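You operate a simulated robot arm through the tools that you are given. There is no shell and no other tool. Be economical: measure what you need, move in short steps, check, and stop when the job is done.

You are at the controls of a simulated robot arm. One attempt, no reset.

## Task
Take the white parts bag and put it on the silver tray. Then take the scrubbing brush and put it in the inside of the red books carton. Then lift the bread bin flap open. Keep to this order. Set down upright: white parts bag.

Only the result counts: the job must be done as asked and must still hold three seconds after the hand-in. Knocking over, shifting, dropping, spilling or breaking anything else fails it.

## Robot
A 7-joint arm with a two-finger parallel gripper on a trunk, on a base that drives. Base frame: it is fixed to the floor where the robot stands at the start and does not move with it; the origin is under the middle of the robot, x ahead of it, y to its left, z up; the surface under the hand at the start is at about z = 0.62. Lengths are in m, angles in degrees, forces in N, time in s.
With the tool pointing down near the work surface it reaches from about 0.42 to 0.9 m from the robot's upright axis, wherever it stands. Its first joint turns from -17.0 to 126.0 degrees. Places, roughly: bread bin flap [-7.5, 1.4, 1.1]; inside of the red BOOKS carton (31x18 cm) [-2.02, -0.58, 0.86]; scrubbing brush [-1.25, -0.5, 0.75]; silver tray [-1, 1.5, 0.5]. Payload 1.57 kg.
The tool frame sits at the grasp point between the pads (the TCP): z along the fingers, y along the line on which they close. The tips reach 0.03 m beyond it. Largest opening 0.08 m; finger width 0.017, thickness 0.012; the body of the gripper, 0.04 by 0.082 m, starts 0.08 m behind the TCP.
Orientation is told as [roll, pitch, yaw] about the base's x, y, z axes, in that order, counted from this pose: with the fingers straight down and closing along the base's y, the tool's x points along the base's -x, its y along +y and its z along -z.

## Interface
- The arm moves only by the tool send_rows. Its argument "steps" is a list of rows, each a list of 7 numbers: the shift along the base's x, y, z in cm, then the turn, a rotation vector about the base's x, y, z in degrees, then the opening in per cent of the stroke, from 0 (shut) to 100 (fully open). In form: [[dx, dy, dz, ax, ay, az, claw], ...]. A call has 1 to 8 rows; each row is the pose to reach, as a shift and turn from the pose commanded when the call began. A row lasts 0.2 s, in which the tool goes at most 0.05 m and 8.6 degrees; a call with a longer step from one row to the next is refused whole, and so is a gripper value outside its range. A pose out of reach is approached as far as the arm can. The call stops where the force on the tool passes 40 N (or 10 N more than at its start, if that is more) or the arm is blocked; 0.2 s more then pass. Each finger travels about 0.045 m/s and halts on what it meets, pressing with about 41 N; the grip force reading is that of the motor and also rises with nothing between the fingers. The clock runs only during rows and for 0.2 s after the last one: add rows that repeat a pose to give the fingers time. It gives the time, the measured TCP pose, the force on the tool (base axes), the opening and the grip force at its end, in the units of the frame above (readings bear some noise), with the torque about the TCP (base axes, N m) and any sound that the robot's microphone picked up.
- Cameras (640 x 400 px; columns grow to the right, rows downward): "scene" is now at [0.0123, -0.2154, 1.0763]; the picture's right is [0.15, -0.99, 0.00], its down [-0.30, -0.05, -0.95] and it looks along [0.94, 0.15, -0.30] (base axes); focal length 284 px, centre (320, 200). "wrist" rides on the gripper at [0.072, -0.007, -0.122] in the tool frame; the picture's right is [0.09, 1.00, 0.00], its down [-0.84, 0.08, -0.54] and it looks along [-0.54, 0.05, 0.84] (tool axes); focal length 238 px, centre (320, 200). There is no depth. A picture from a camera that has moved, and an enlarged one, comes with that camera's place and axes in the base frame and with its lens.
- get_image(camera): a new picture of that camera. No time passes.
- slide_trunk(by): slides the trunk up (or, below 0, down) by that many m; the arm and the scene camera ride with it, the base frame stays. It gives what a move gives, with no picture.
- steer(legs): drives the robot by 1 to 6 legs, each [ahead, left, turn to the left] in m, m and degrees, along the robot's own axes; the way and the turn of a leg run together, so that a leg with both is an arc; at most 1.5 m and 180 degrees a leg. The arm and the cameras ride along, it lands a little off, and it stops where it bumps. It gives what a move gives.
- turn_head(pan, tilt): turns the head with the scene camera to pan (to the left, within 109 degrees either way) and tilt (down, from -29 to 69), counted from straight ahead of the robot. It gives what a move gives.
- enlarge(camera, box): a new picture of the part [left, top, right, bottom] of that camera's present view, enlarged. No time passes.
- job_done(): hands the job in; it is judged then, once.

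Go step by step. Nothing tells you exact positions but the pictures and the camera data: compare them with the known pose of the tool, close in by small moves and look again before you grip or let go. The budget is 165 turns and 108 pictures, counting those below and the enlarged ones. Unless the task says otherwise, let go and move clear before handing in, and close with one line.

The tools are called after "Call:" as name(argument=value, ...) on one line, values as JSON. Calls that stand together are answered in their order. send_rows: Moves the arm, as the interface text tells. Its arguments: {"type":"object","properties":{"steps":{"type":"array","items":{"type":"array","items":{"type":"number"}}}},"required":["steps"]} The other tools are called the same way: slide_trunk (by) slides the trunk up or down; steer (legs) drives the base; turn_head (pan, tilt) turns the head that bears the scene camera; get_image (camera) takes a picture; enlarge (camera, box) takes an enlarged picture of a part of a camera's view; job_done () hands the job in.

At the start:

```text
time: 0.0
tcp_pos: [0.7082, -0.0358, 0.9025]
tcp_rot: [0.0, 0.0, -0.1]
wrist_force: [0.6, 0.4, -0.1]
torque: [0.01, 0.0, 0.0]
finger_gap: 0.08
grip_force: 0.0
trunk travel left (down, up): [-0.425, 0.365]
robot x, y, heading: [-0.0008, -0.0002, 0.0]
head pan, tilt: [8.8, 17.6]
```

scene: 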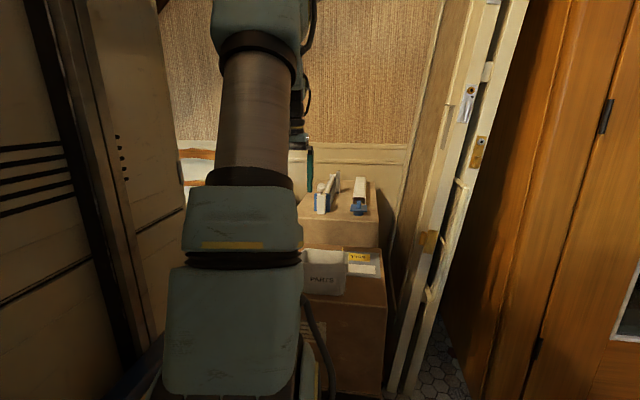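
wrist: 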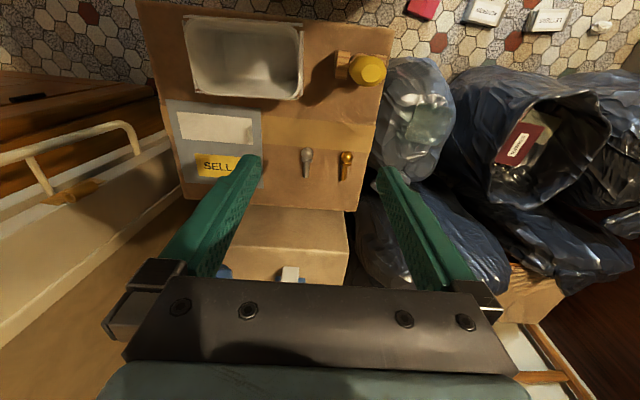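

I see a carton ahead with a white "PARTS" container on it. I'll take enlarged views to identify things.

Call:
enlarge(camera="scene", box=[280, 160, 440, 310])

Call:
enlarge(camera="wrist", box=[130, 0, 450, 200])

```text
2.67 times, centred on (360, 235) of scene
camera zoom: at [0.0123, -0.2154, 1.0763], right [0.15, -0.99, 0.0], down [-0.3, -0.05, -0.95], along [0.94, 0.15, -0.3], focal length 756 px, centre (213, 107)
```

zoom: 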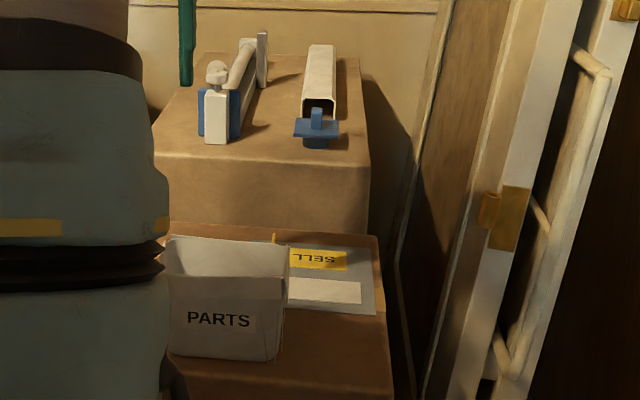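

```text
2.00 times, centred on (290, 100) of wrist
camera zoom: at [0.637, -0.0422, 1.024], right [-0.09, 1.0, 0.0], down [0.84, 0.08, 0.54], along [0.54, 0.05, -0.84], focal length 477 px, centre (380, 400)
```

zoom: 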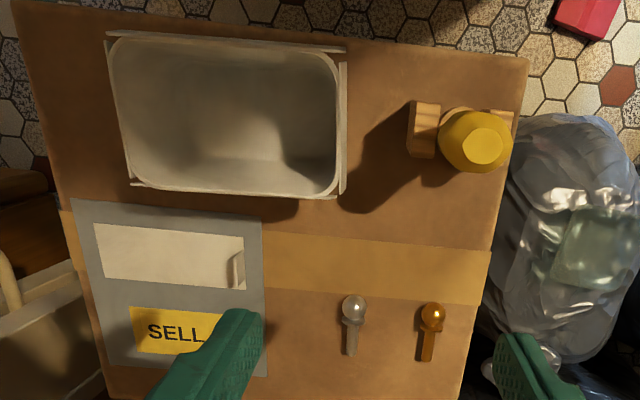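

The white PARTS bag stands on the lower carton: its rim is at about z=0.72, x 0.62–0.69, y −0.185 to −0.06. I'll look around for the other places before moving.

Call:
turn_head(pan=105, tilt=20)

Call:
get_image(camera="scene")

Call:
turn_head(pan=-105, tilt=20)

Call:
get_image(camera="scene")

```text
time: 1.7
tcp_pos: [0.7078, -0.0357, 0.9018]
tcp_rot: [0.0, 0.0, 0.0]
wrist_force: [0.4, -0.6, 0.2]
torque: [-0.02, 0.01, -0.03]
finger_gap: 0.0801
grip_force: 0.2
trunk travel left (down, up): [-0.425, 0.365]
robot x, y, heading: [0.0027, -0.0002, -0.2]
head pan, tilt: [105.0, 20.0]
```

```text
103 pictures are left
camera scene: at [-0.104, -0.1397, 1.0724], right [0.97, 0.26, 0.0], down [0.09, -0.33, -0.94], along [-0.24, 0.91, -0.34], focal length 284 px, centre (320, 200)
```

scene: 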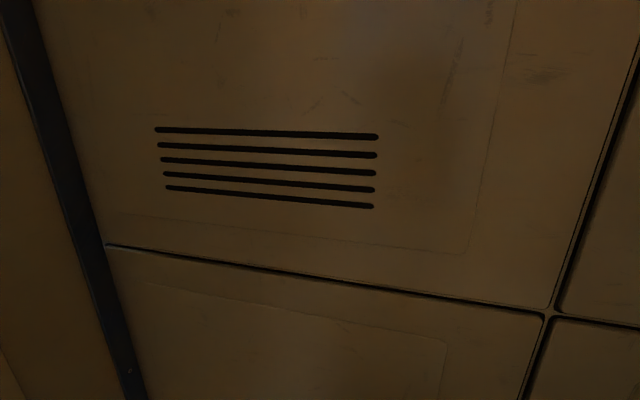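

```text
time: 4.8
tcp_pos: [0.7092, -0.0355, 0.9031]
tcp_rot: [0.0, 0.0, -0.1]
wrist_force: [0.3, 0.0, 0.3]
torque: [0.03, 0.01, 0.0]
finger_gap: 0.0796
grip_force: 0.1
trunk travel left (down, up): [-0.425, 0.365]
robot x, y, heading: [-0.0003, 0.0014, 0.0]
head pan, tilt: [-105.0, 20.0]
```

```text
102 pictures are left
camera scene: at [-0.104, -0.3196, 1.0724], right [-0.97, 0.26, 0.0], down [0.09, 0.33, -0.94], along [-0.24, -0.91, -0.34], focal length 284 px, centre (320, 200)
```

scene: 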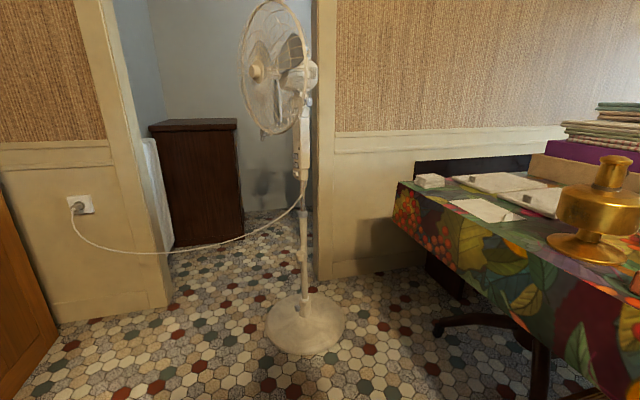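

The robot is in a narrow aisle with a locker close on its left and the table to its right rear. I'll grip the bag by the middle of a long wall, so I'll turn the tool 90° with the fingers closing along x.

Call:
send_rows(steps=[[-1, -1, 0, 0, 0, 8.5, 100], [-2, -2, 0, 0, 0, 17, 100], [-3, -3, 0, 0, 0, 25.5, 100], [-4, -4, 0, 0, 0, 34, 100], [-4, -5, 0, 0, 0, 42.5, 100], [-4, -6, 0, 0, 0, 51, 100], [-4, -7, 0, 0, 0, 59.5, 100], [-4, -8, 0, 0, 0, 68, 100]])

Call:
send_rows(steps=[[0, -0.7, 0, 0, 0, 7.4, 100], [0, -0.7, 0, 0, 0, 14.8, 100], [0, -0.7, 0, 0, 0, 22, 100], [0, -0.7, 0, 0, 0, 22, 100]])

Call:
get_image(camera="wrist")

Call:
turn_head(pan=0, tilt=25)

Call:
get_image(camera="scene")

```text
time: 6.6
tcp_pos: [0.6692, -0.1157, 0.9024]
tcp_rot: [0.0, 0.0, 68.2]
wrist_force: [-0.3, 0.0, 0.1]
torque: [-0.05, -0.01, -0.01]
finger_gap: 0.0798
grip_force: 0.0
trunk travel left (down, up): [-0.425, 0.365]
robot x, y, heading: [-0.0011, -0.0012, 0.0]
head pan, tilt: [-105.0, 20.0]
```

```text
time: 7.6
tcp_pos: [0.6682, -0.1222, 0.9026]
tcp_rot: [0.0, 0.0, 90.0]
wrist_force: [0.1, -0.6, 0.0]
torque: [-0.04, 0.03, -0.03]
finger_gap: 0.08
grip_force: 0.1
trunk travel left (down, up): [-0.425, 0.365]
robot x, y, heading: [0.0027, -0.0025, -0.1]
head pan, tilt: [-105.0, 20.0]
```

```text
101 pictures are left
camera wrist: at [0.6756, -0.1943, 1.0242], right [-1.0, -0.09, 0.0], down [-0.08, 0.84, 0.54], along [-0.05, 0.54, -0.84], focal length 238 px, centre (320, 200)
```

wrist: 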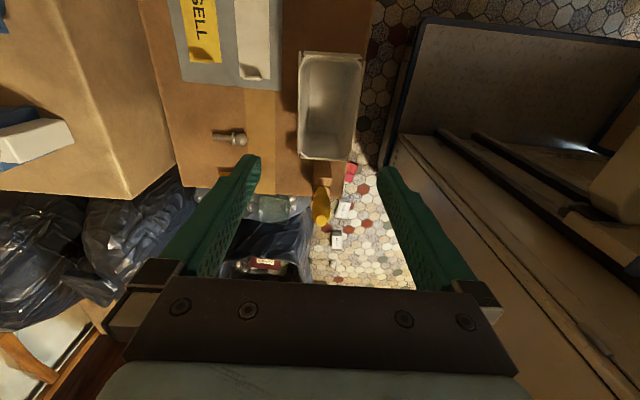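

```text
time: 9.4
tcp_pos: [0.6678, -0.1221, 0.9017]
tcp_rot: [0.0, -0.1, 90.0]
wrist_force: [0.0, -0.3, 0.0]
torque: [-0.01, -0.03, -0.01]
finger_gap: 0.0801
grip_force: 0.1
trunk travel left (down, up): [-0.425, 0.365]
robot x, y, heading: [0.0006, -0.0009, 0.1]
head pan, tilt: [0.0, 25.0]
```

```text
100 pictures are left
camera scene: at [0.0122, -0.2297, 1.0644], right [0.0, -1.0, 0.0], down [-0.42, 0.0, -0.91], along [0.91, 0.0, -0.42], focal length 284 px, centre (320, 200)
```

scene: 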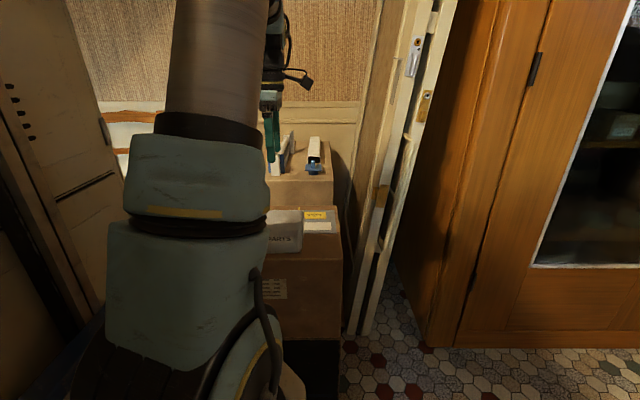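

The rim's near long wall is at about x=0.62 and turned about +3°. I'll move above that wall and check.

Call:
send_rows(steps=[[-2, 0, -3, 0, 0, 1.5, 100], [-4, -0.2, -6, 0, 0, 3, 100], [-4.7, -0.3, -10, 0, 0, 3, 100], [-4.7, -0.3, -13.5, 0, 0, 3, 100], [-4.7, -0.3, -13.5, 0, 0, 3, 100]])

Call:
get_image(camera="wrist")

Call:
enlarge(camera="scene", box=[230, 160, 350, 280])

```text
time: 10.6
tcp_pos: [0.6225, -0.1238, 0.767]
tcp_rot: [0.0, 0.1, 93.0]
wrist_force: [0.2, 0.4, -0.4]
torque: [-0.01, 0.02, 0.01]
finger_gap: 0.08
grip_force: 0.1
trunk travel left (down, up): [-0.425, 0.365]
robot x, y, heading: [0.0018, 0.0038, -0.1]
head pan, tilt: [0.0, 25.0]
```

```text
99 pictures are left
camera wrist: at [0.6323, -0.196, 0.8897], right [-0.99, -0.14, 0.0], down [-0.12, 0.83, 0.54], along [-0.08, 0.54, -0.84], focal length 238 px, centre (320, 200)
```

wrist: 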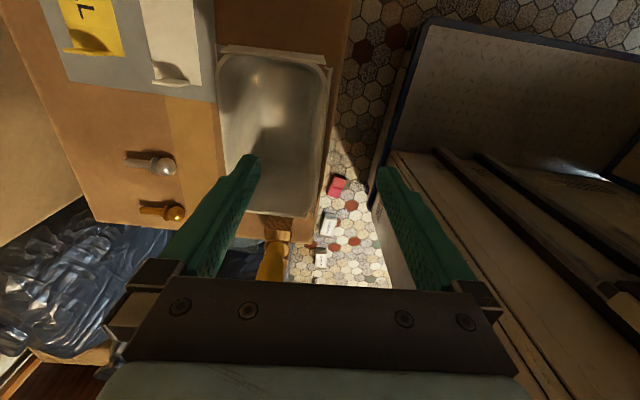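

```text
3.33 times, centred on (290, 220) of scene
camera zoom: at [0.0121, -0.2297, 1.0644], right [0.0, -1.0, 0.0], down [-0.42, 0.0, -0.91], along [0.91, 0.0, -0.42], focal length 946 px, centre (420, 133)
```

zoom: 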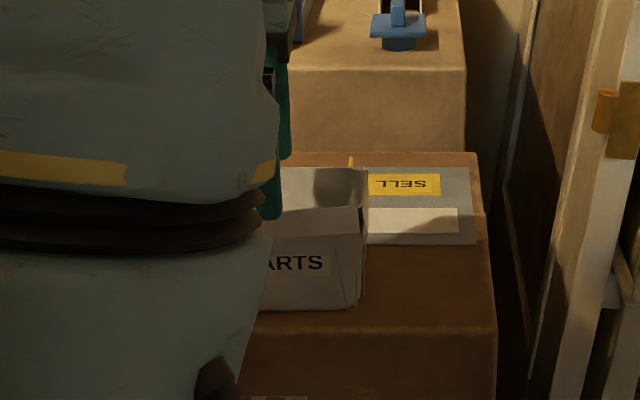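

The near wall is centred between the fingers. I'll descend over it and close.

Call:
send_rows(steps=[[0, 0, -3, 0, 0, 0, 100], [0, 0, -5, 0, 0, 0, 100], [0, 0, -7, 0, 0, 0, 100], [0, 0, -7, 0, 0, 0, 100]])

Call:
get_image(camera="wrist")

```text
time: 11.6
tcp_pos: [0.6219, -0.1265, 0.6959]
tcp_rot: [-0.1, 0.0, 93.0]
wrist_force: [-0.9, 0.6, -0.2]
torque: [-0.01, 0.03, -0.02]
finger_gap: 0.08
grip_force: 0.0
trunk travel left (down, up): [-0.425, 0.365]
robot x, y, heading: [0.0021, -0.0019, -0.2]
head pan, tilt: [0.0, 25.0]
```

```text
97 pictures are left
camera wrist: at [0.6321, -0.198, 0.8185], right [-0.99, -0.14, 0.0], down [-0.12, 0.83, 0.54], along [-0.08, 0.54, -0.84], focal length 238 px, centre (320, 200)
```

wrist: 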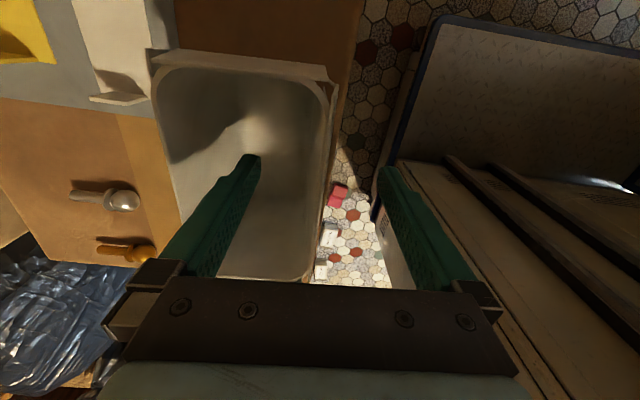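

The wall lies between the fingers, so I close.

Call:
send_rows(steps=[[0, 0, 0, 0, 0, 0, 50], [0, 0, 0, 0, 0, 0, 0], [0, 0, 0, 0, 0, 0, 0], [0, 0, 0, 0, 0, 0, 0], [0, 0, 0, 0, 0, 0, 0], [0, 0, 0, 0, 0, 0, 0], [0, 0, 0, 0, 0, 0, 0]])

Call:
send_rows(steps=[[0, 0, 1, 0, 0, 0, 0], [0, 0, 2, 0, 0, 0, 0], [0, 0, 2, 0, 0, 0, 0]])

Call:
get_image(camera="wrist")

Call:
get_image(camera="scene")

```text
time: 13.2
tcp_pos: [0.6227, -0.1271, 0.698]
tcp_rot: [-0.3, -0.1, 93.0]
wrist_force: [5.4, -0.9, 12.4]
torque: [0.09, -1.25, -0.05]
finger_gap: 0.0039
grip_force: 24.6
trunk travel left (down, up): [-0.425, 0.365]
robot x, y, heading: [-0.0008, -0.0007, 0.0]
head pan, tilt: [0.0, 25.0]
```

```text
time: 14.0
tcp_pos: [0.6202, -0.1266, 0.7171]
tcp_rot: [0.0, 0.0, 93.0]
wrist_force: [-0.3, 0.1, -0.9]
torque: [0.0, 0.0, -0.01]
finger_gap: 0.0025
grip_force: 23.9
trunk travel left (down, up): [-0.425, 0.365]
robot x, y, heading: [0.0015, -0.0023, -0.0]
head pan, tilt: [0.0, 25.0]
```

```text
96 pictures are left
camera wrist: at [0.6317, -0.1982, 0.839], right [-0.99, -0.14, 0.0], down [-0.12, 0.83, 0.54], along [-0.08, 0.54, -0.84], focal length 238 px, centre (320, 200)
```

wrist: 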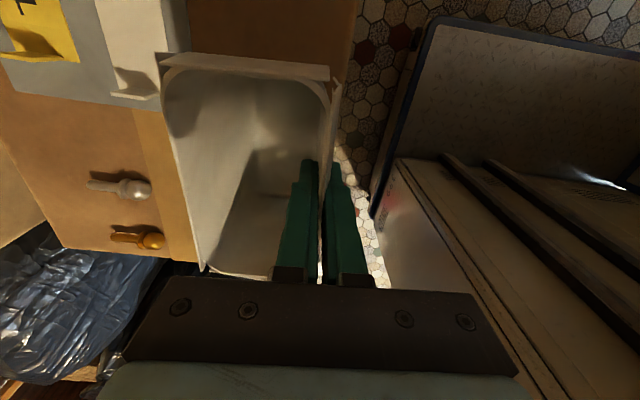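

```text
95 pictures are left
camera scene: at [0.0121, -0.2297, 1.0643], right [0.0, -1.0, 0.0], down [-0.42, 0.0, -0.91], along [0.91, 0.0, -0.42], focal length 284 px, centre (320, 200)
```

scene: 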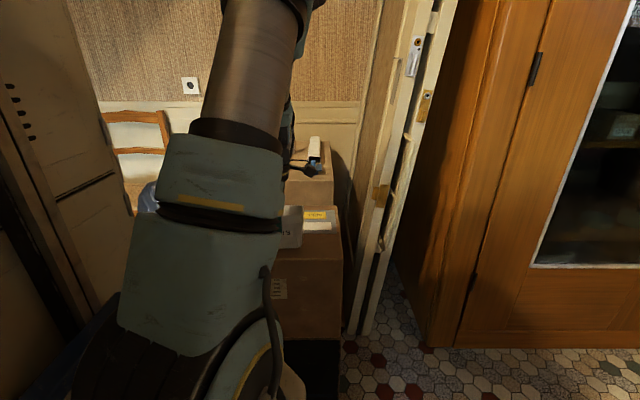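

I can't tell whether the bag has lifted, so I'll look closer.

Call:
enlarge(camera="wrist", box=[150, 40, 400, 290])

Call:
enlarge(camera="scene", box=[240, 170, 360, 280])

```text
1.60 times, centred on (275, 165) of wrist
camera zoom: at [0.6317, -0.1982, 0.839], right [-0.99, -0.14, 0.0], down [-0.12, 0.83, 0.54], along [-0.08, 0.54, -0.84], focal length 381 px, centre (392, 256)
```

zoom: 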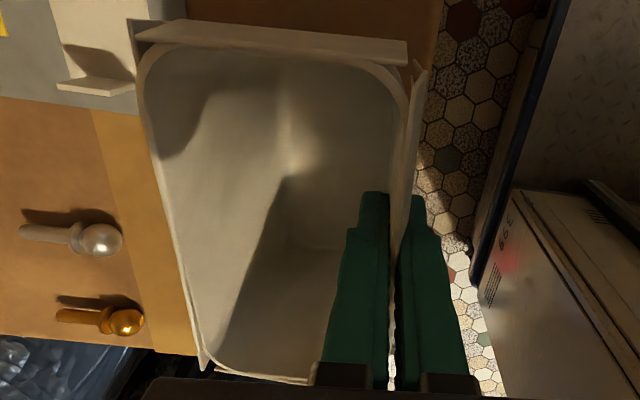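

```text
3.64 times, centred on (300, 225) of scene
camera zoom: at [0.0121, -0.2297, 1.0643], right [0.0, -1.0, 0.0], down [-0.42, 0.0, -0.91], along [0.91, 0.0, -0.42], focal length 1032 px, centre (393, 109)
```

zoom: 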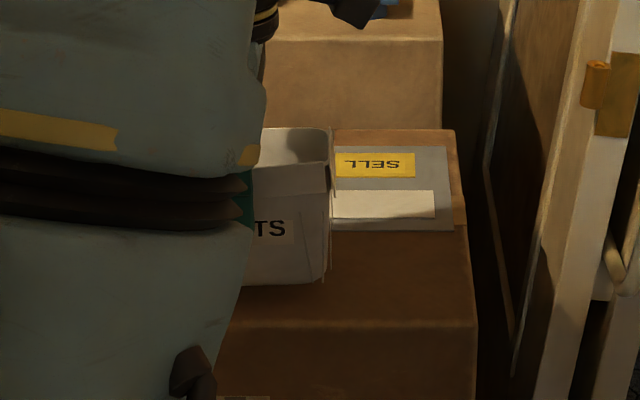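

Call:
send_rows(steps=[[0, 0, 1.5, 0, 0, 0, 0], [0, 0, 3, 0, 0, 0, 0], [0, 0, 4.5, 0, 0, 0, 0], [0, 0, 4.5, 0, 0, 0, 0]])

Call:
get_image(camera="wrist")

Call:
enlarge(camera="scene", box=[240, 170, 360, 280])

```text
time: 15.0
tcp_pos: [0.6234, -0.1258, 0.7615]
tcp_rot: [0.0, 0.0, 93.0]
wrist_force: [-0.7, 0.4, -0.3]
torque: [0.02, 0.04, 0.01]
finger_gap: 0.0024
grip_force: 24.0
trunk travel left (down, up): [-0.425, 0.365]
robot x, y, heading: [0.0002, 0.0003, 0.1]
head pan, tilt: [0.0, 25.0]
```

```text
92 pictures are left
camera wrist: at [0.6328, -0.1972, 0.884], right [-0.99, -0.14, 0.0], down [-0.12, 0.83, 0.54], along [-0.08, 0.54, -0.84], focal length 238 px, centre (320, 200)
```

wrist: 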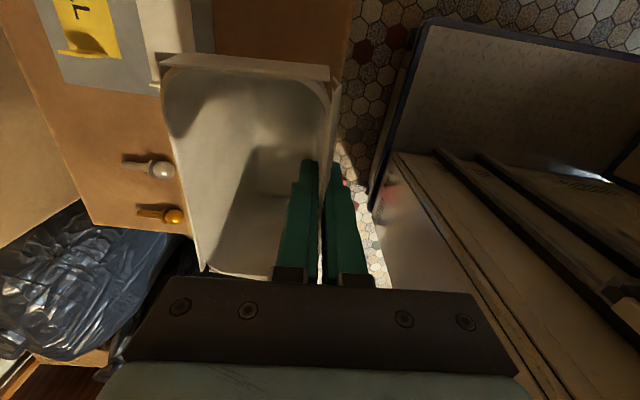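

```text
3.64 times, centred on (300, 225) of scene
camera zoom: at [0.0122, -0.2297, 1.0643], right [0.0, -1.0, 0.0], down [-0.42, 0.0, -0.91], along [0.91, 0.0, -0.42], focal length 1032 px, centre (393, 109)
```

zoom: 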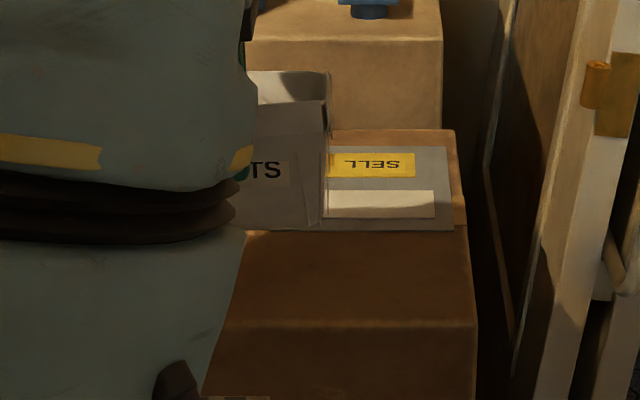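

The bag is held and moves with the gripper. Next I'll raise it, then look to the rear right and rear left to plan the drive.

Call:
send_rows(steps=[[-1, 1, 3, 0, 0, 0, 0], [-2, 2, 6, 0, 0, 0, 0], [-4, 3, 8, 0, 0, 0, 0], [-6, 4, 10, 0, 0, 0, 0], [-6, 4, 10, 0, 0, 0, 0]])

Call:
turn_head(pan=-109, tilt=35)

Call:
get_image(camera="scene")

Call:
turn_head(pan=109, tilt=35)

Call:
get_image(camera="scene")

```text
time: 16.2
tcp_pos: [0.5632, -0.0846, 0.863]
tcp_rot: [0.0, 0.1, 93.1]
wrist_force: [-0.1, 0.4, -0.4]
torque: [0.0, 0.01, 0.0]
finger_gap: 0.0023
grip_force: 23.7
trunk travel left (down, up): [-0.425, 0.365]
robot x, y, heading: [-0.0028, -0.0025, 0.2]
head pan, tilt: [0.0, 25.0]
```

```text
time: 18.1
tcp_pos: [0.5625, -0.0848, 0.8612]
tcp_rot: [0.0, 0.0, 93.0]
wrist_force: [-0.8, 0.2, -0.3]
torque: [-0.01, 0.0, -0.01]
finger_gap: 0.002
grip_force: 24.2
trunk travel left (down, up): [-0.425, 0.365]
robot x, y, heading: [0.0015, -0.0019, -0.2]
head pan, tilt: [-108.9, 35.0]
```

```text
90 pictures are left
camera scene: at [-0.1084, -0.313, 1.0486], right [-0.95, 0.32, 0.0], down [0.19, 0.54, -0.82], along [-0.26, -0.78, -0.57], focal length 284 px, centre (320, 200)
```

scene: 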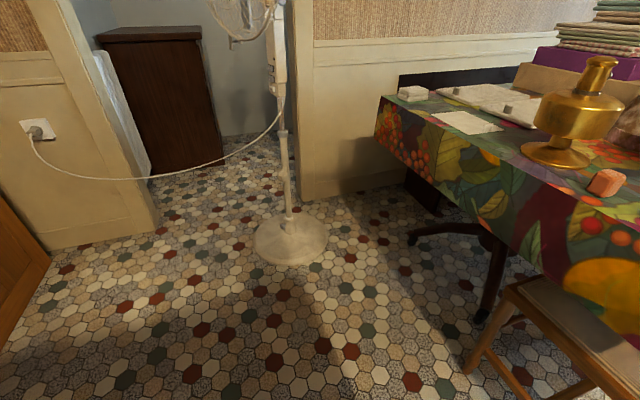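

```text
time: 21.2
tcp_pos: [0.5625, -0.0853, 0.8638]
tcp_rot: [0.0, 0.0, 93.0]
wrist_force: [-0.9, 0.2, -1.0]
torque: [0.01, -0.04, 0.0]
finger_gap: 0.0023
grip_force: 23.7
trunk travel left (down, up): [-0.425, 0.365]
robot x, y, heading: [0.0038, 0.0012, -0.2]
head pan, tilt: [108.9, 35.0]
```

```text
89 pictures are left
camera scene: at [-0.1084, -0.1463, 1.0486], right [0.95, 0.32, 0.0], down [0.19, -0.54, -0.82], along [-0.26, 0.78, -0.57], focal length 284 px, centre (320, 200)
```

scene: 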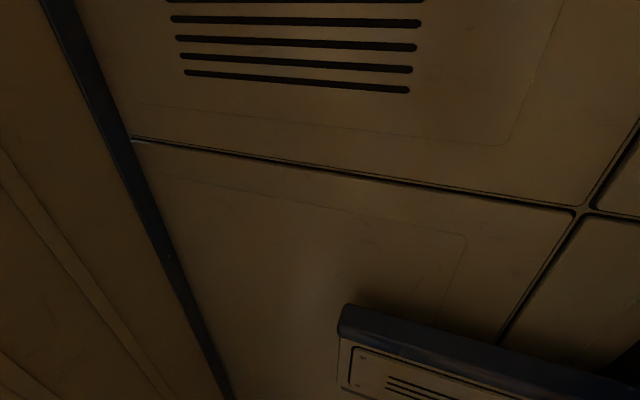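

There's a chair and table to the rear right and a locker on the left. I'll look down steeply on both sides to judge clearances.

Call:
turn_head(pan=100, tilt=69)

Call:
get_image(camera="scene")

Call:
turn_head(pan=-109, tilt=69)

Call:
get_image(camera="scene")

```text
time: 22.2
tcp_pos: [0.5638, -0.0843, 0.8624]
tcp_rot: [-0.1, -0.1, 93.0]
wrist_force: [0.4, -0.2, -0.7]
torque: [-0.01, 0.03, 0.03]
finger_gap: 0.0024
grip_force: 24.1
trunk travel left (down, up): [-0.425, 0.365]
robot x, y, heading: [-0.0015, -0.0009, -0.1]
head pan, tilt: [100.0, 68.8]
```

```text
88 pictures are left
camera scene: at [-0.0897, -0.1746, 1.005], right [0.98, 0.17, 0.0], down [0.16, -0.92, -0.36], along [-0.06, 0.36, -0.93], focal length 284 px, centre (320, 200)
```

scene: 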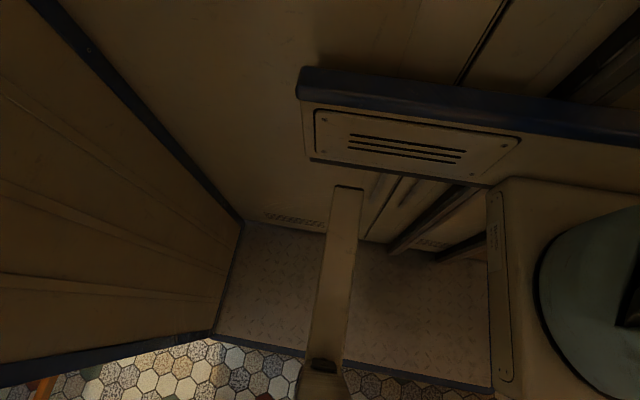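

```text
time: 25.2
tcp_pos: [0.5644, -0.0855, 0.8612]
tcp_rot: [0.0, 0.1, 93.1]
wrist_force: [0.8, 0.1, 0.2]
torque: [-0.04, 0.01, 0.01]
finger_gap: 0.0025
grip_force: 23.4
trunk travel left (down, up): [-0.425, 0.365]
robot x, y, heading: [-0.0004, -0.0013, -0.0]
head pan, tilt: [-108.9, 68.8]
```

```text
87 pictures are left
camera scene: at [-0.098, -0.2826, 1.0049], right [-0.95, 0.32, 0.0], down [0.3, 0.88, -0.36], along [-0.12, -0.34, -0.93], focal length 284 px, centre (320, 200)
```

scene: 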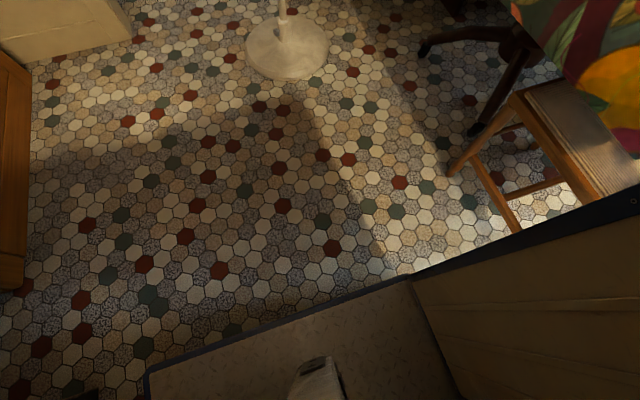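

The tall panel on the left seems to be part of the robot itself. I'll use the wrist camera, raised and turned left, to see what lies to the left.

Call:
slide_trunk(by=0.3)

Call:
send_rows(steps=[[0, 1, 1, -6, 0, 4, 0], [0, 2, 2, -12, 0, 8, 0], [0, 3, 3, -18, 0, 12, 0], [0, 4, 4, -24, 0, 16, 0], [0, 5, 4, -30, 0, 20, 0], [0, 5, 4, -30, 0, 20, 0]])

Call:
get_image(camera="wrist")

Call:
turn_head(pan=60, tilt=30)

Call:
get_image(camera="scene")

```text
time: 28.2
tcp_pos: [0.5631, -0.085, 1.1605]
tcp_rot: [0.0, 0.0, 93.0]
wrist_force: [1.0, -0.1, 0.0]
torque: [0.02, -0.01, 0.02]
finger_gap: 0.0025
grip_force: 24.0
trunk travel left (down, up): [-0.725, 0.065]
robot x, y, heading: [0.0024, -0.0013, -0.2]
head pan, tilt: [-108.9, 68.8]
```

```text
time: 29.6
tcp_pos: [0.5635, -0.0345, 1.2021]
tcp_rot: [7.5, 29.0, 115.4]
wrist_force: [0.8, -0.1, -0.1]
torque: [0.0, 0.02, -0.01]
finger_gap: 0.0023
grip_force: 23.5
trunk travel left (down, up): [-0.725, 0.065]
robot x, y, heading: [0.0019, 0.0015, -0.0]
head pan, tilt: [-108.9, 68.8]
```

```text
86 pictures are left
camera wrist: at [0.5852, -0.0288, 1.3417], right [-0.88, -0.44, 0.16], down [-0.43, 0.9, 0.07], along [-0.17, 0.0, -0.98], focal length 238 px, centre (320, 200)
```

wrist: 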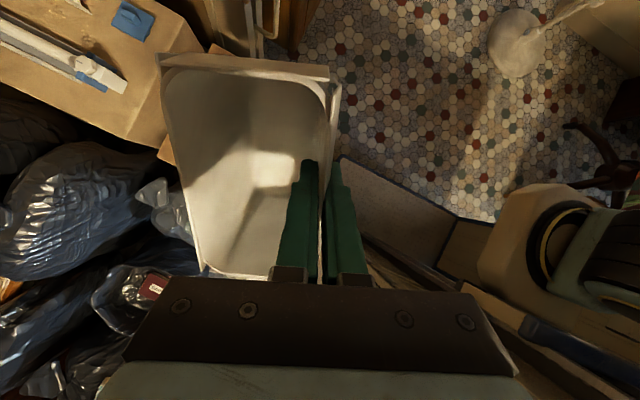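

```text
time: 32.2
tcp_pos: [0.5626, -0.0349, 1.2021]
tcp_rot: [7.5, 29.0, 115.4]
wrist_force: [-1.4, 0.1, -1.1]
torque: [-0.03, 0.01, -0.03]
finger_gap: 0.0024
grip_force: 24.1
trunk travel left (down, up): [-0.725, 0.065]
robot x, y, heading: [-0.0022, 0.0008, 0.1]
head pan, tilt: [60.0, 30.0]
```

```text
85 pictures are left
camera scene: at [-0.0347, -0.1514, 1.3564], right [0.87, -0.5, 0.0], down [-0.25, -0.43, -0.87], along [0.43, 0.75, -0.5], focal length 284 px, centre (320, 200)
```

scene: 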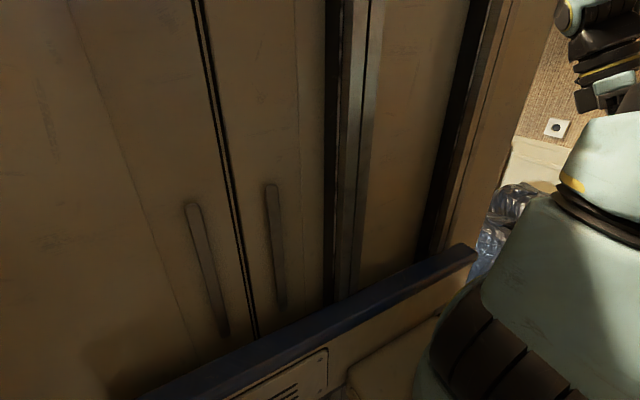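

I tilted the wrong way. I'll turn it the other way to look out over the left side.

Call:
send_rows(steps=[[0, 0, 0, 8, 0, 0, 0], [0, 0, 0, 16, 0, 0, 0], [0, 0, 0, 24, 0, 0, 0], [0, 0, 0, 32, 0, 0, 0], [0, 0, 0, 40, 0, 0, 0], [0, 0, 0, 48, 0, 0, 0], [0, 0, 0, 55, 0, 0, 0], [0, 0, 0, 60, 0, 0, 0]])

Call:
get_image(camera="wrist")

```text
time: 34.0
tcp_pos: [0.5638, -0.0343, 1.2026]
tcp_rot: [-17.1, -26.3, 114.7]
wrist_force: [-1.1, 0.9, -0.4]
torque: [-0.03, 0.0, 0.0]
finger_gap: 0.0024
grip_force: 24.0
trunk travel left (down, up): [-0.725, 0.065]
robot x, y, heading: [0.0014, 0.0023, -0.0]
head pan, tilt: [60.0, 30.0]
```

```text
84 pictures are left
camera wrist: at [0.5862, -0.153, 1.2778], right [-0.88, -0.35, -0.3], down [-0.43, 0.38, 0.81], along [-0.17, 0.85, -0.49], focal length 238 px, centre (320, 200)
```

wrist: 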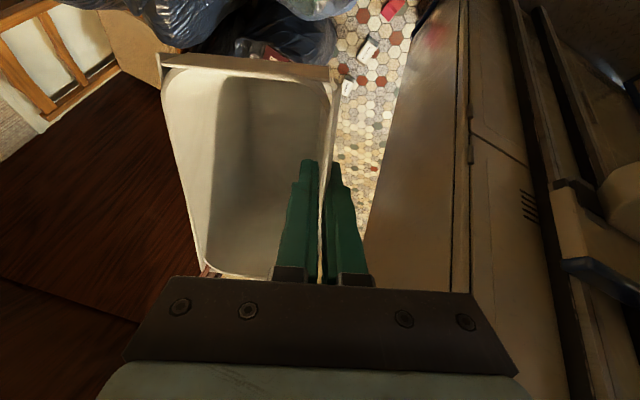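

The robot is a deck of about ±0.38 × ±0.30 m with its own tall tower on the left. Books stand on the floor along x≈0.5 to my left. I'll level the bag again, pull it in and turn right in place to see the rest of the room.

Call:
send_rows(steps=[[0, 0, 0, -8, 0, 0, 0], [0, 0, 0, -16, 0, 0, 0], [0, 0, 0, -24, 0, 0, 0], [0, 0, 0, -32, 0, 0, 0], [0, 0, 0, -40, 0, 0, 0], [0, 0, 0, -48, 0, 0, 0], [0, 0, 0, -55, 0, 0, 0], [0, 0, 0, -60, 0, 0, 0]])

Call:
send_rows(steps=[[-1, 0, -1, 6, 0, -4, 0], [-2, 0, -2, 12, 0, -8, 0], [-3, 0, -3, 18, 0, -12, 0], [-4, 0, -4, 24, 0, -16, 0], [-6, 0, -4, 30, 0, -20, 0], [-6, 0, -4, 30, 0, -20, 0]])

Call:
turn_head(pan=-50, tilt=25)

Call:
get_image(camera="scene")

```text
time: 35.8
tcp_pos: [0.5639, -0.0351, 1.2017]
tcp_rot: [7.4, 29.1, 115.4]
wrist_force: [0.1, -0.1, 0.1]
torque: [0.01, 0.02, 0.02]
finger_gap: 0.0025
grip_force: 23.6
trunk travel left (down, up): [-0.725, 0.065]
robot x, y, heading: [0.0008, -0.0004, -0.2]
head pan, tilt: [60.0, 30.0]
```

```text
time: 37.2
tcp_pos: [0.5034, -0.0362, 1.1631]
tcp_rot: [0.0, -0.1, 92.9]
wrist_force: [0.1, 0.1, -0.5]
torque: [0.0, 0.03, 0.02]
finger_gap: 0.0022
grip_force: 23.4
trunk travel left (down, up): [-0.725, 0.065]
robot x, y, heading: [0.0028, 0.0015, -0.1]
head pan, tilt: [60.0, 30.0]
```

```text
time: 39.0
tcp_pos: [0.5048, -0.0352, 1.1635]
tcp_rot: [0.0, 0.1, 92.9]
wrist_force: [0.0, 0.5, -0.3]
torque: [0.0, 0.02, 0.02]
finger_gap: 0.0021
grip_force: 23.7
trunk travel left (down, up): [-0.725, 0.065]
robot x, y, heading: [-0.0, -0.0008, 0.1]
head pan, tilt: [-50.0, 25.0]
```

```text
83 pictures are left
camera scene: at [-0.0207, -0.3002, 1.3644], right [-0.77, -0.64, 0.0], down [-0.27, 0.32, -0.91], along [0.58, -0.69, -0.42], focal length 284 px, centre (320, 200)
```

scene: 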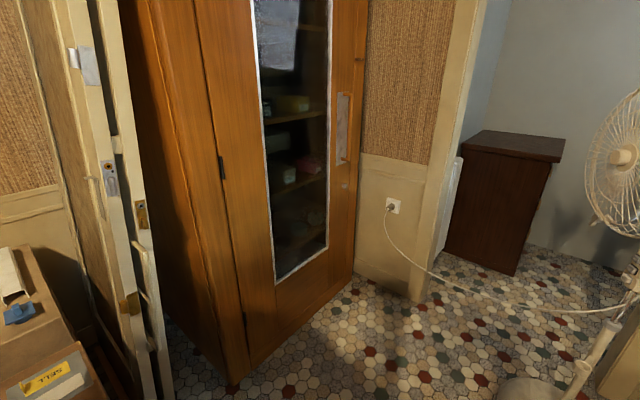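

The right side is clear within the turning circle. I'll turn right in two steps.

Call:
steer(legs=[[0, 0, -60]])

Call:
turn_head(pan=-80, tilt=35)

Call:
get_image(camera="scene")

```text
time: 42.1
tcp_pos: [0.2263, -0.4512, 1.163]
tcp_rot: [0.1, 0.0, 33.6]
wrist_force: [0.1, -0.4, -1.0]
torque: [0.05, 0.03, 0.0]
finger_gap: 0.0022
grip_force: 23.4
trunk travel left (down, up): [-0.725, 0.065]
robot x, y, heading: [-0.002, -0.0011, -59.5]
head pan, tilt: [-50.0, 25.0]
```

```text
time: 43.0
tcp_pos: [0.2273, -0.4506, 1.1625]
tcp_rot: [0.0, -0.1, 33.6]
wrist_force: [0.3, -0.3, -0.5]
torque: [0.04, -0.02, -0.02]
finger_gap: 0.0024
grip_force: 23.6
trunk travel left (down, up): [-0.725, 0.065]
robot x, y, heading: [-0.0012, -0.0026, -59.4]
head pan, tilt: [-80.0, 35.0]
```

```text
82 pictures are left
camera scene: at [-0.3054, -0.1056, 1.3486], right [-0.65, 0.76, 0.0], down [0.43, 0.37, -0.82], along [-0.62, -0.53, -0.57], focal length 284 px, centre (320, 200)
```

scene: 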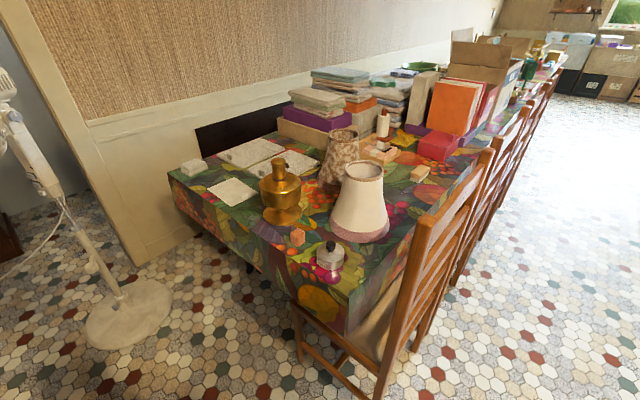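

The long table with chairs along its side lies ahead. I'll keep turning right to face −x and see the rest.

Call:
steer(legs=[[0, 0, -60], [0, 0, -60]])

Call:
turn_head(pan=-10, tilt=25)

Call:
get_image(camera="scene")

Call:
turn_head(pan=-75, tilt=30)

Call:
get_image(camera="scene")

```text
time: 48.7
tcp_pos: [-0.5059, 0.0244, 1.1634]
tcp_rot: [0.1, 0.0, -85.7]
wrist_force: [0.0, 0.1, -0.9]
torque: [-0.04, 0.02, 0.03]
finger_gap: 0.0025
grip_force: 23.7
trunk travel left (down, up): [-0.725, 0.065]
robot x, y, heading: [0.0001, -0.0028, -178.5]
head pan, tilt: [-80.0, 35.0]
```

```text
time: 50.1
tcp_pos: [-0.5051, 0.0233, 1.1615]
tcp_rot: [0.0, -0.1, -85.8]
wrist_force: [-1.2, -0.3, -0.4]
torque: [0.0, -0.04, -0.01]
finger_gap: 0.0024
grip_force: 23.5
trunk travel left (down, up): [-0.725, 0.065]
robot x, y, heading: [-0.0022, 0.0009, -178.7]
head pan, tilt: [-10.0, 25.0]
```

```text
81 pictures are left
camera scene: at [-0.0164, 0.246, 1.3643], right [0.15, 0.99, 0.0], down [0.42, -0.06, -0.91], along [-0.9, 0.14, -0.42], focal length 284 px, centre (320, 200)
```

scene: 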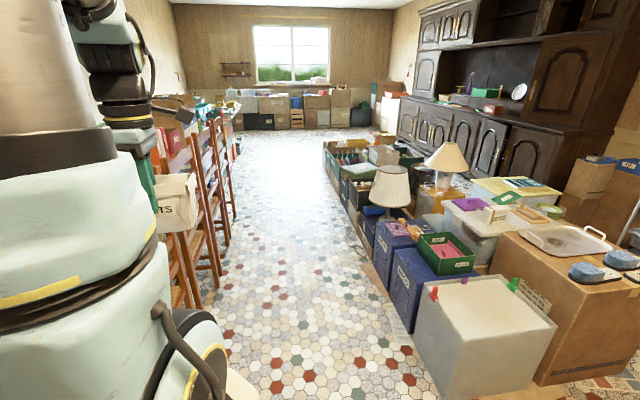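

```text
time: 51.5
tcp_pos: [-0.5048, 0.024, 1.1625]
tcp_rot: [0.0, 0.0, -85.7]
wrist_force: [-0.3, -1.5, 0.4]
torque: [0.0, -0.05, 0.04]
finger_gap: 0.0024
grip_force: 24.1
trunk travel left (down, up): [-0.725, 0.065]
robot x, y, heading: [0.0036, -0.002, -178.8]
head pan, tilt: [-75.0, 30.0]
```

```text
80 pictures are left
camera scene: at [0.0492, 0.3188, 1.3564], right [0.96, 0.28, 0.0], down [0.14, -0.48, -0.87], along [-0.24, 0.83, -0.5], focal length 284 px, centre (320, 200)
```

scene: 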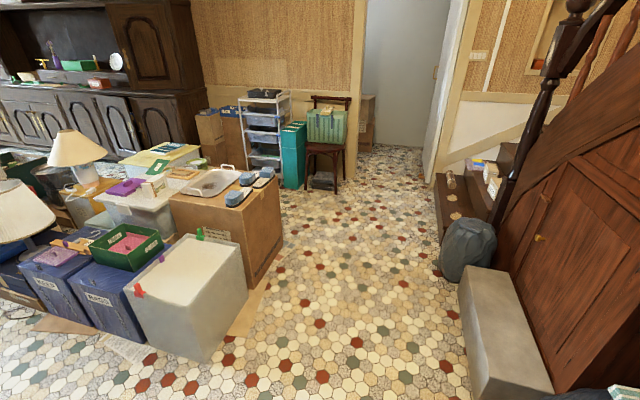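

I now see the central aisle, and a silver tray with handles on the brown carton. I'll zoom in.

Call:
enlarge(camera="scene", box=[140, 130, 300, 260])

Call:
turn_head(pan=-45, tilt=30)

Call:
get_image(camera="scene")

```text
3.08 times, centred on (220, 195) of scene
camera zoom: at [0.0492, 0.3188, 1.3564], right [0.96, 0.28, 0.0], down [0.14, -0.48, -0.87], along [-0.24, 0.83, -0.5], focal length 873 px, centre (628, 215)
```

zoom: 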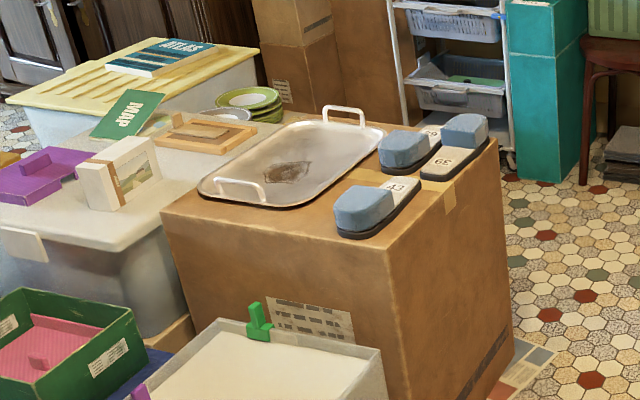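

```text
time: 52.4
tcp_pos: [-0.5052, 0.0244, 1.1634]
tcp_rot: [0.0, 0.0, -85.6]
wrist_force: [-0.4, -0.4, -0.2]
torque: [-0.01, 0.01, 0.01]
finger_gap: 0.0021
grip_force: 23.9
trunk travel left (down, up): [-0.725, 0.065]
robot x, y, heading: [-0.0022, -0.0023, -178.7]
head pan, tilt: [-45.0, 30.0]
```

```text
78 pictures are left
camera scene: at [0.0093, 0.2946, 1.3564], right [0.69, 0.72, 0.0], down [0.36, -0.35, -0.87], along [-0.63, 0.6, -0.5], focal length 284 px, centre (320, 200)
```

scene: 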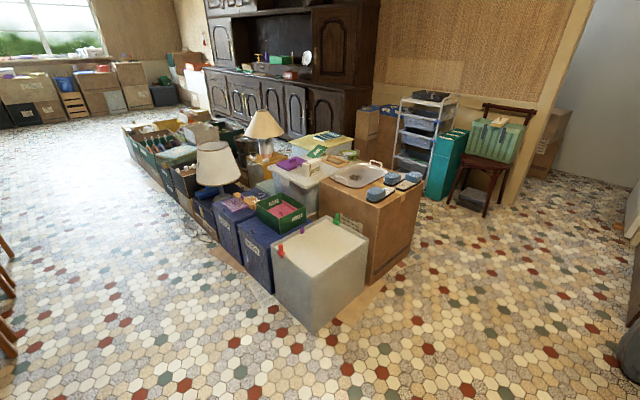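

The tray is about 22×31 cm, centred near (−1.01, 1.63), on a carton about 0.57 high. I'll drive to about (−0.2, 1.63) facing −x, with clear floor on the way.

Call:
steer(legs=[[0.2, 0, -1.3], [0, -0.8, 0], [0, -0.8, 0]])

Call:
turn_head(pan=-15, tilt=40)

Call:
get_image(camera="scene")

Call:
get_image(camera="wrist")

```text
time: 61.7
tcp_pos: [-0.7103, 1.6237, 1.1629]
tcp_rot: [0.0, -0.1, -86.6]
wrist_force: [-0.2, -0.6, 0.3]
torque: [0.01, -0.01, 0.01]
finger_gap: 0.0023
grip_force: 23.6
trunk travel left (down, up): [-0.725, 0.065]
robot x, y, heading: [-0.2082, 1.59, -179.3]
head pan, tilt: [-45.0, 30.0]
```

```text
time: 62.7
tcp_pos: [-0.7113, 1.6238, 1.1626]
tcp_rot: [0.0, 0.0, -86.5]
wrist_force: [-0.4, 0.0, -0.3]
torque: [0.02, -0.01, -0.01]
finger_gap: 0.0023
grip_force: 23.8
trunk travel left (down, up): [-0.725, 0.065]
robot x, y, heading: [-0.2057, 1.5918, -179.5]
head pan, tilt: [-15.0, 40.0]
```

```text
77 pictures are left
camera scene: at [-0.2114, 1.8448, 1.3411], right [0.25, 0.97, 0.0], down [0.62, -0.16, -0.77], along [-0.74, 0.19, -0.64], focal length 284 px, centre (320, 200)
```

scene: 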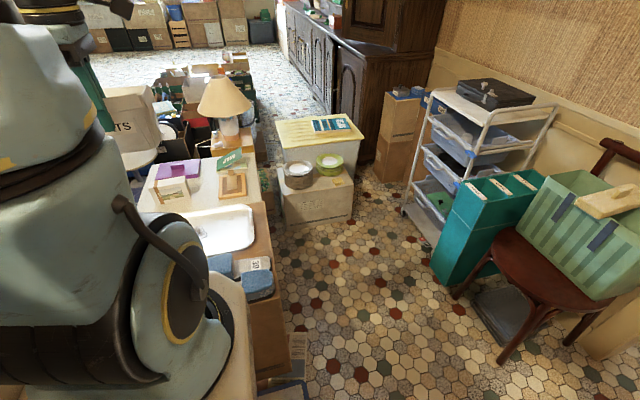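

```text
76 pictures are left
camera wrist: at [-0.7221, 1.695, 1.2848], right [0.99, 0.15, 0.0], down [0.13, -0.83, 0.54], along [0.08, -0.54, -0.84], focal length 238 px, centre (320, 200)
```

wrist: 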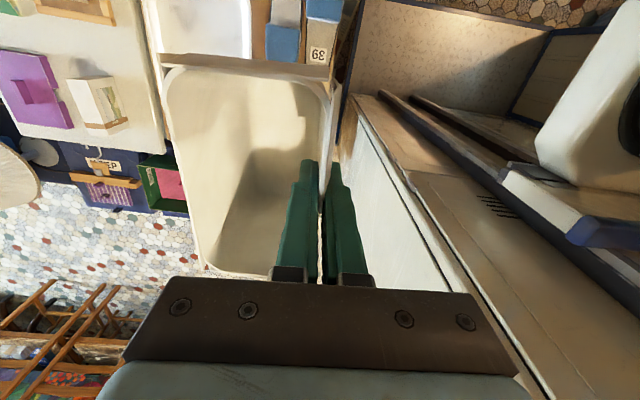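

The tray is at x −1.1 to −0.9, y 1.47 to 1.79. I'll extend over it while still high, then lower the trunk and check.

Call:
send_rows(steps=[[-4, 0.2, 0, 0, 0, -0.5, 0], [-8, 0.3, 0, 0, 0, -1, 0], [-12, 0.4, 0, 0, 0, -2, 0], [-16, 0.5, 0, 0, 0, -3, 0], [-20, 0.5, 0, 0, 0, -3.5, 0], [-25, 0.5, 0, 0, 0, -3.5, 0], [-25, 0.5, 0, 0, 0, -3.5, 0]])

Call:
slide_trunk(by=-0.3)

Call:
get_image(camera="scene")

Call:
get_image(camera="wrist")

```text
time: 64.3
tcp_pos: [-0.9601, 1.6323, 1.1625]
tcp_rot: [0.0, 0.0, -90.1]
wrist_force: [0.2, -0.2, -0.7]
torque: [-0.02, 0.02, 0.0]
finger_gap: 0.0024
grip_force: 23.2
trunk travel left (down, up): [-0.725, 0.065]
robot x, y, heading: [-0.2047, 1.595, -179.7]
head pan, tilt: [-15.0, 40.0]
```

```text
time: 67.3
tcp_pos: [-0.9604, 1.6325, 0.864]
tcp_rot: [0.0, 0.0, -89.9]
wrist_force: [1.1, -0.5, -0.2]
torque: [-0.02, -0.02, -0.02]
finger_gap: 0.0021
grip_force: 23.8
trunk travel left (down, up): [-0.425, 0.365]
robot x, y, heading: [-0.2072, 1.5954, -179.3]
head pan, tilt: [-15.0, 40.0]
```

```text
75 pictures are left
camera scene: at [-0.2114, 1.8448, 1.0411], right [0.25, 0.97, 0.0], down [0.62, -0.16, -0.77], along [-0.74, 0.19, -0.64], focal length 284 px, centre (320, 200)
```

scene: 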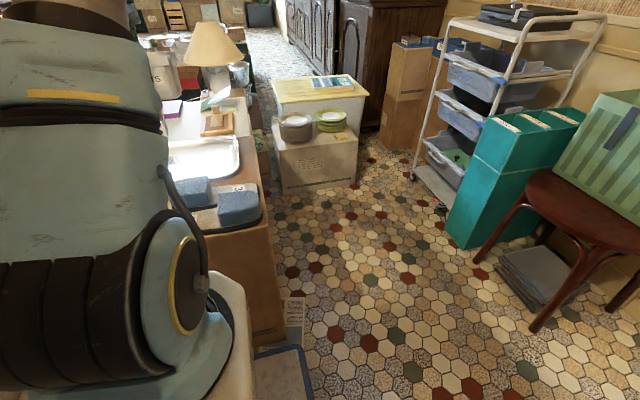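

```text
74 pictures are left
camera wrist: at [-0.9667, 1.703, 0.9855], right [1.0, 0.09, 0.0], down [0.08, -0.84, 0.54], along [0.05, -0.54, -0.84], focal length 238 px, centre (320, 200)
```

wrist: 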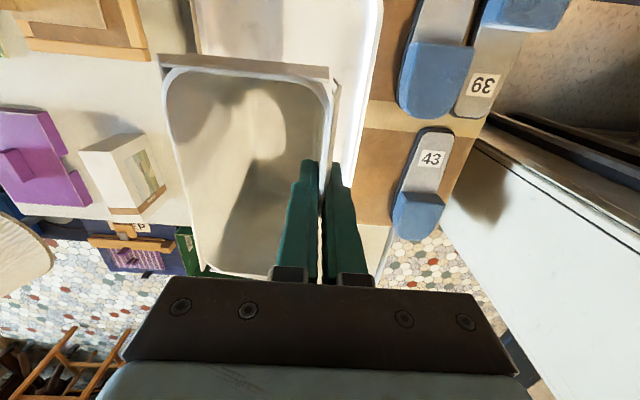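

The bag is over the tray's centre. I'll lower it toward the tray and check.

Call:
send_rows(steps=[[-0.5, 0, -4, 0, 0, 0, 0], [-0.8, 0, -8, 0, 0, 0, 0], [-0.8, 0, -12, 0, 0, 0, 0], [-0.8, 0, -16, 0, 0, 0, 0], [-0.8, 0, -16, 0, 0, 0, 0]])

Call:
get_image(camera="wrist")

Call:
enlarge(camera="scene", box=[130, 40, 290, 260])

```text
time: 68.5
tcp_pos: [-0.9678, 1.6298, 0.7038]
tcp_rot: [0.1, 0.0, -89.9]
wrist_force: [-0.3, -0.7, -0.3]
torque: [-0.03, 0.0, -0.02]
finger_gap: 0.0026
grip_force: 24.0
trunk travel left (down, up): [-0.425, 0.365]
robot x, y, heading: [-0.2086, 1.5926, -179.6]
head pan, tilt: [-15.0, 40.0]
```

```text
73 pictures are left
camera wrist: at [-0.9741, 1.7028, 0.8261], right [1.0, 0.09, 0.0], down [0.08, -0.84, 0.54], along [0.05, -0.54, -0.84], focal length 238 px, centre (320, 200)
```

wrist: 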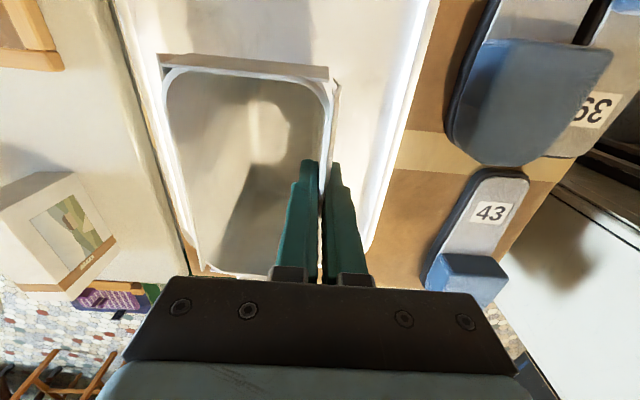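

```text
1.82 times, centred on (210, 150) of scene
camera zoom: at [-0.2114, 1.8447, 1.041], right [0.25, 0.97, 0.0], down [0.62, -0.16, -0.77], along [-0.74, 0.19, -0.64], focal length 516 px, centre (520, 291)
```

zoom: 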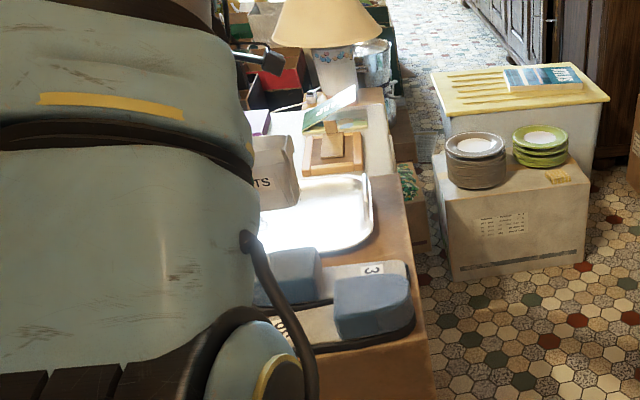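

The bag is centred. I'll keep lowering in small steps and watch the force.

Call:
send_rows(steps=[[-0.5, 0, -1, 0, 0, 0, 0], [-0.8, 0, -2, 0, 0, 0, 0], [-0.8, 0, -3, 0, 0, 0, 0], [-0.8, 0, -3, 0, 0, 0, 0]])

Call:
send_rows(steps=[[0, 0, -0.5, 0, 0, 0, 0], [0, 0, -1, 0, 0, 0, 0], [0, 0, -1, 0, 0, 0, 0]])

Call:
enlarge(camera="scene", box=[180, 80, 260, 180])

```text
time: 69.5
tcp_pos: [-0.9755, 1.6318, 0.6746]
tcp_rot: [0.0, 0.0, -90.0]
wrist_force: [0.9, 0.9, -0.2]
torque: [0.01, 0.0, -0.01]
finger_gap: 0.0021
grip_force: 24.6
trunk travel left (down, up): [-0.425, 0.365]
robot x, y, heading: [-0.206, 1.5928, -179.4]
head pan, tilt: [-15.0, 40.0]
```

```text
time: 70.3
tcp_pos: [-0.9769, 1.6306, 0.6664]
tcp_rot: [-0.1, 0.0, -90.1]
wrist_force: [1.3, -0.6, 8.4]
torque: [0.45, 0.4, -0.06]
finger_gap: 0.0023
grip_force: 23.6
trunk travel left (down, up): [-0.425, 0.365]
robot x, y, heading: [-0.2062, 1.59, -179.6]
head pan, tilt: [-15.0, 40.0]
```

```text
4.00 times, centred on (220, 130) of scene
camera zoom: at [-0.2111, 1.8447, 1.0412], right [0.25, 0.97, 0.0], down [0.62, -0.16, -0.77], along [-0.74, 0.19, -0.64], focal length 1135 px, centre (720, 480)
```

zoom: 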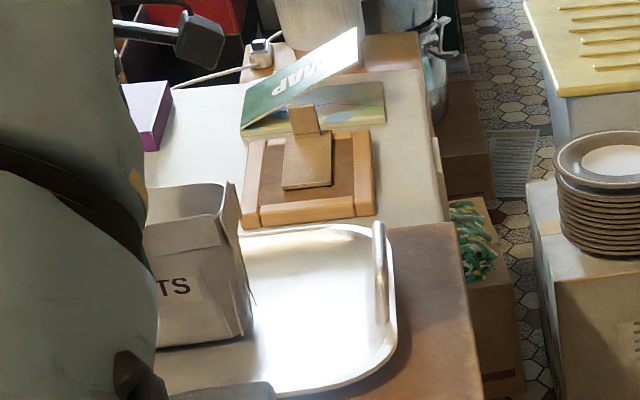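

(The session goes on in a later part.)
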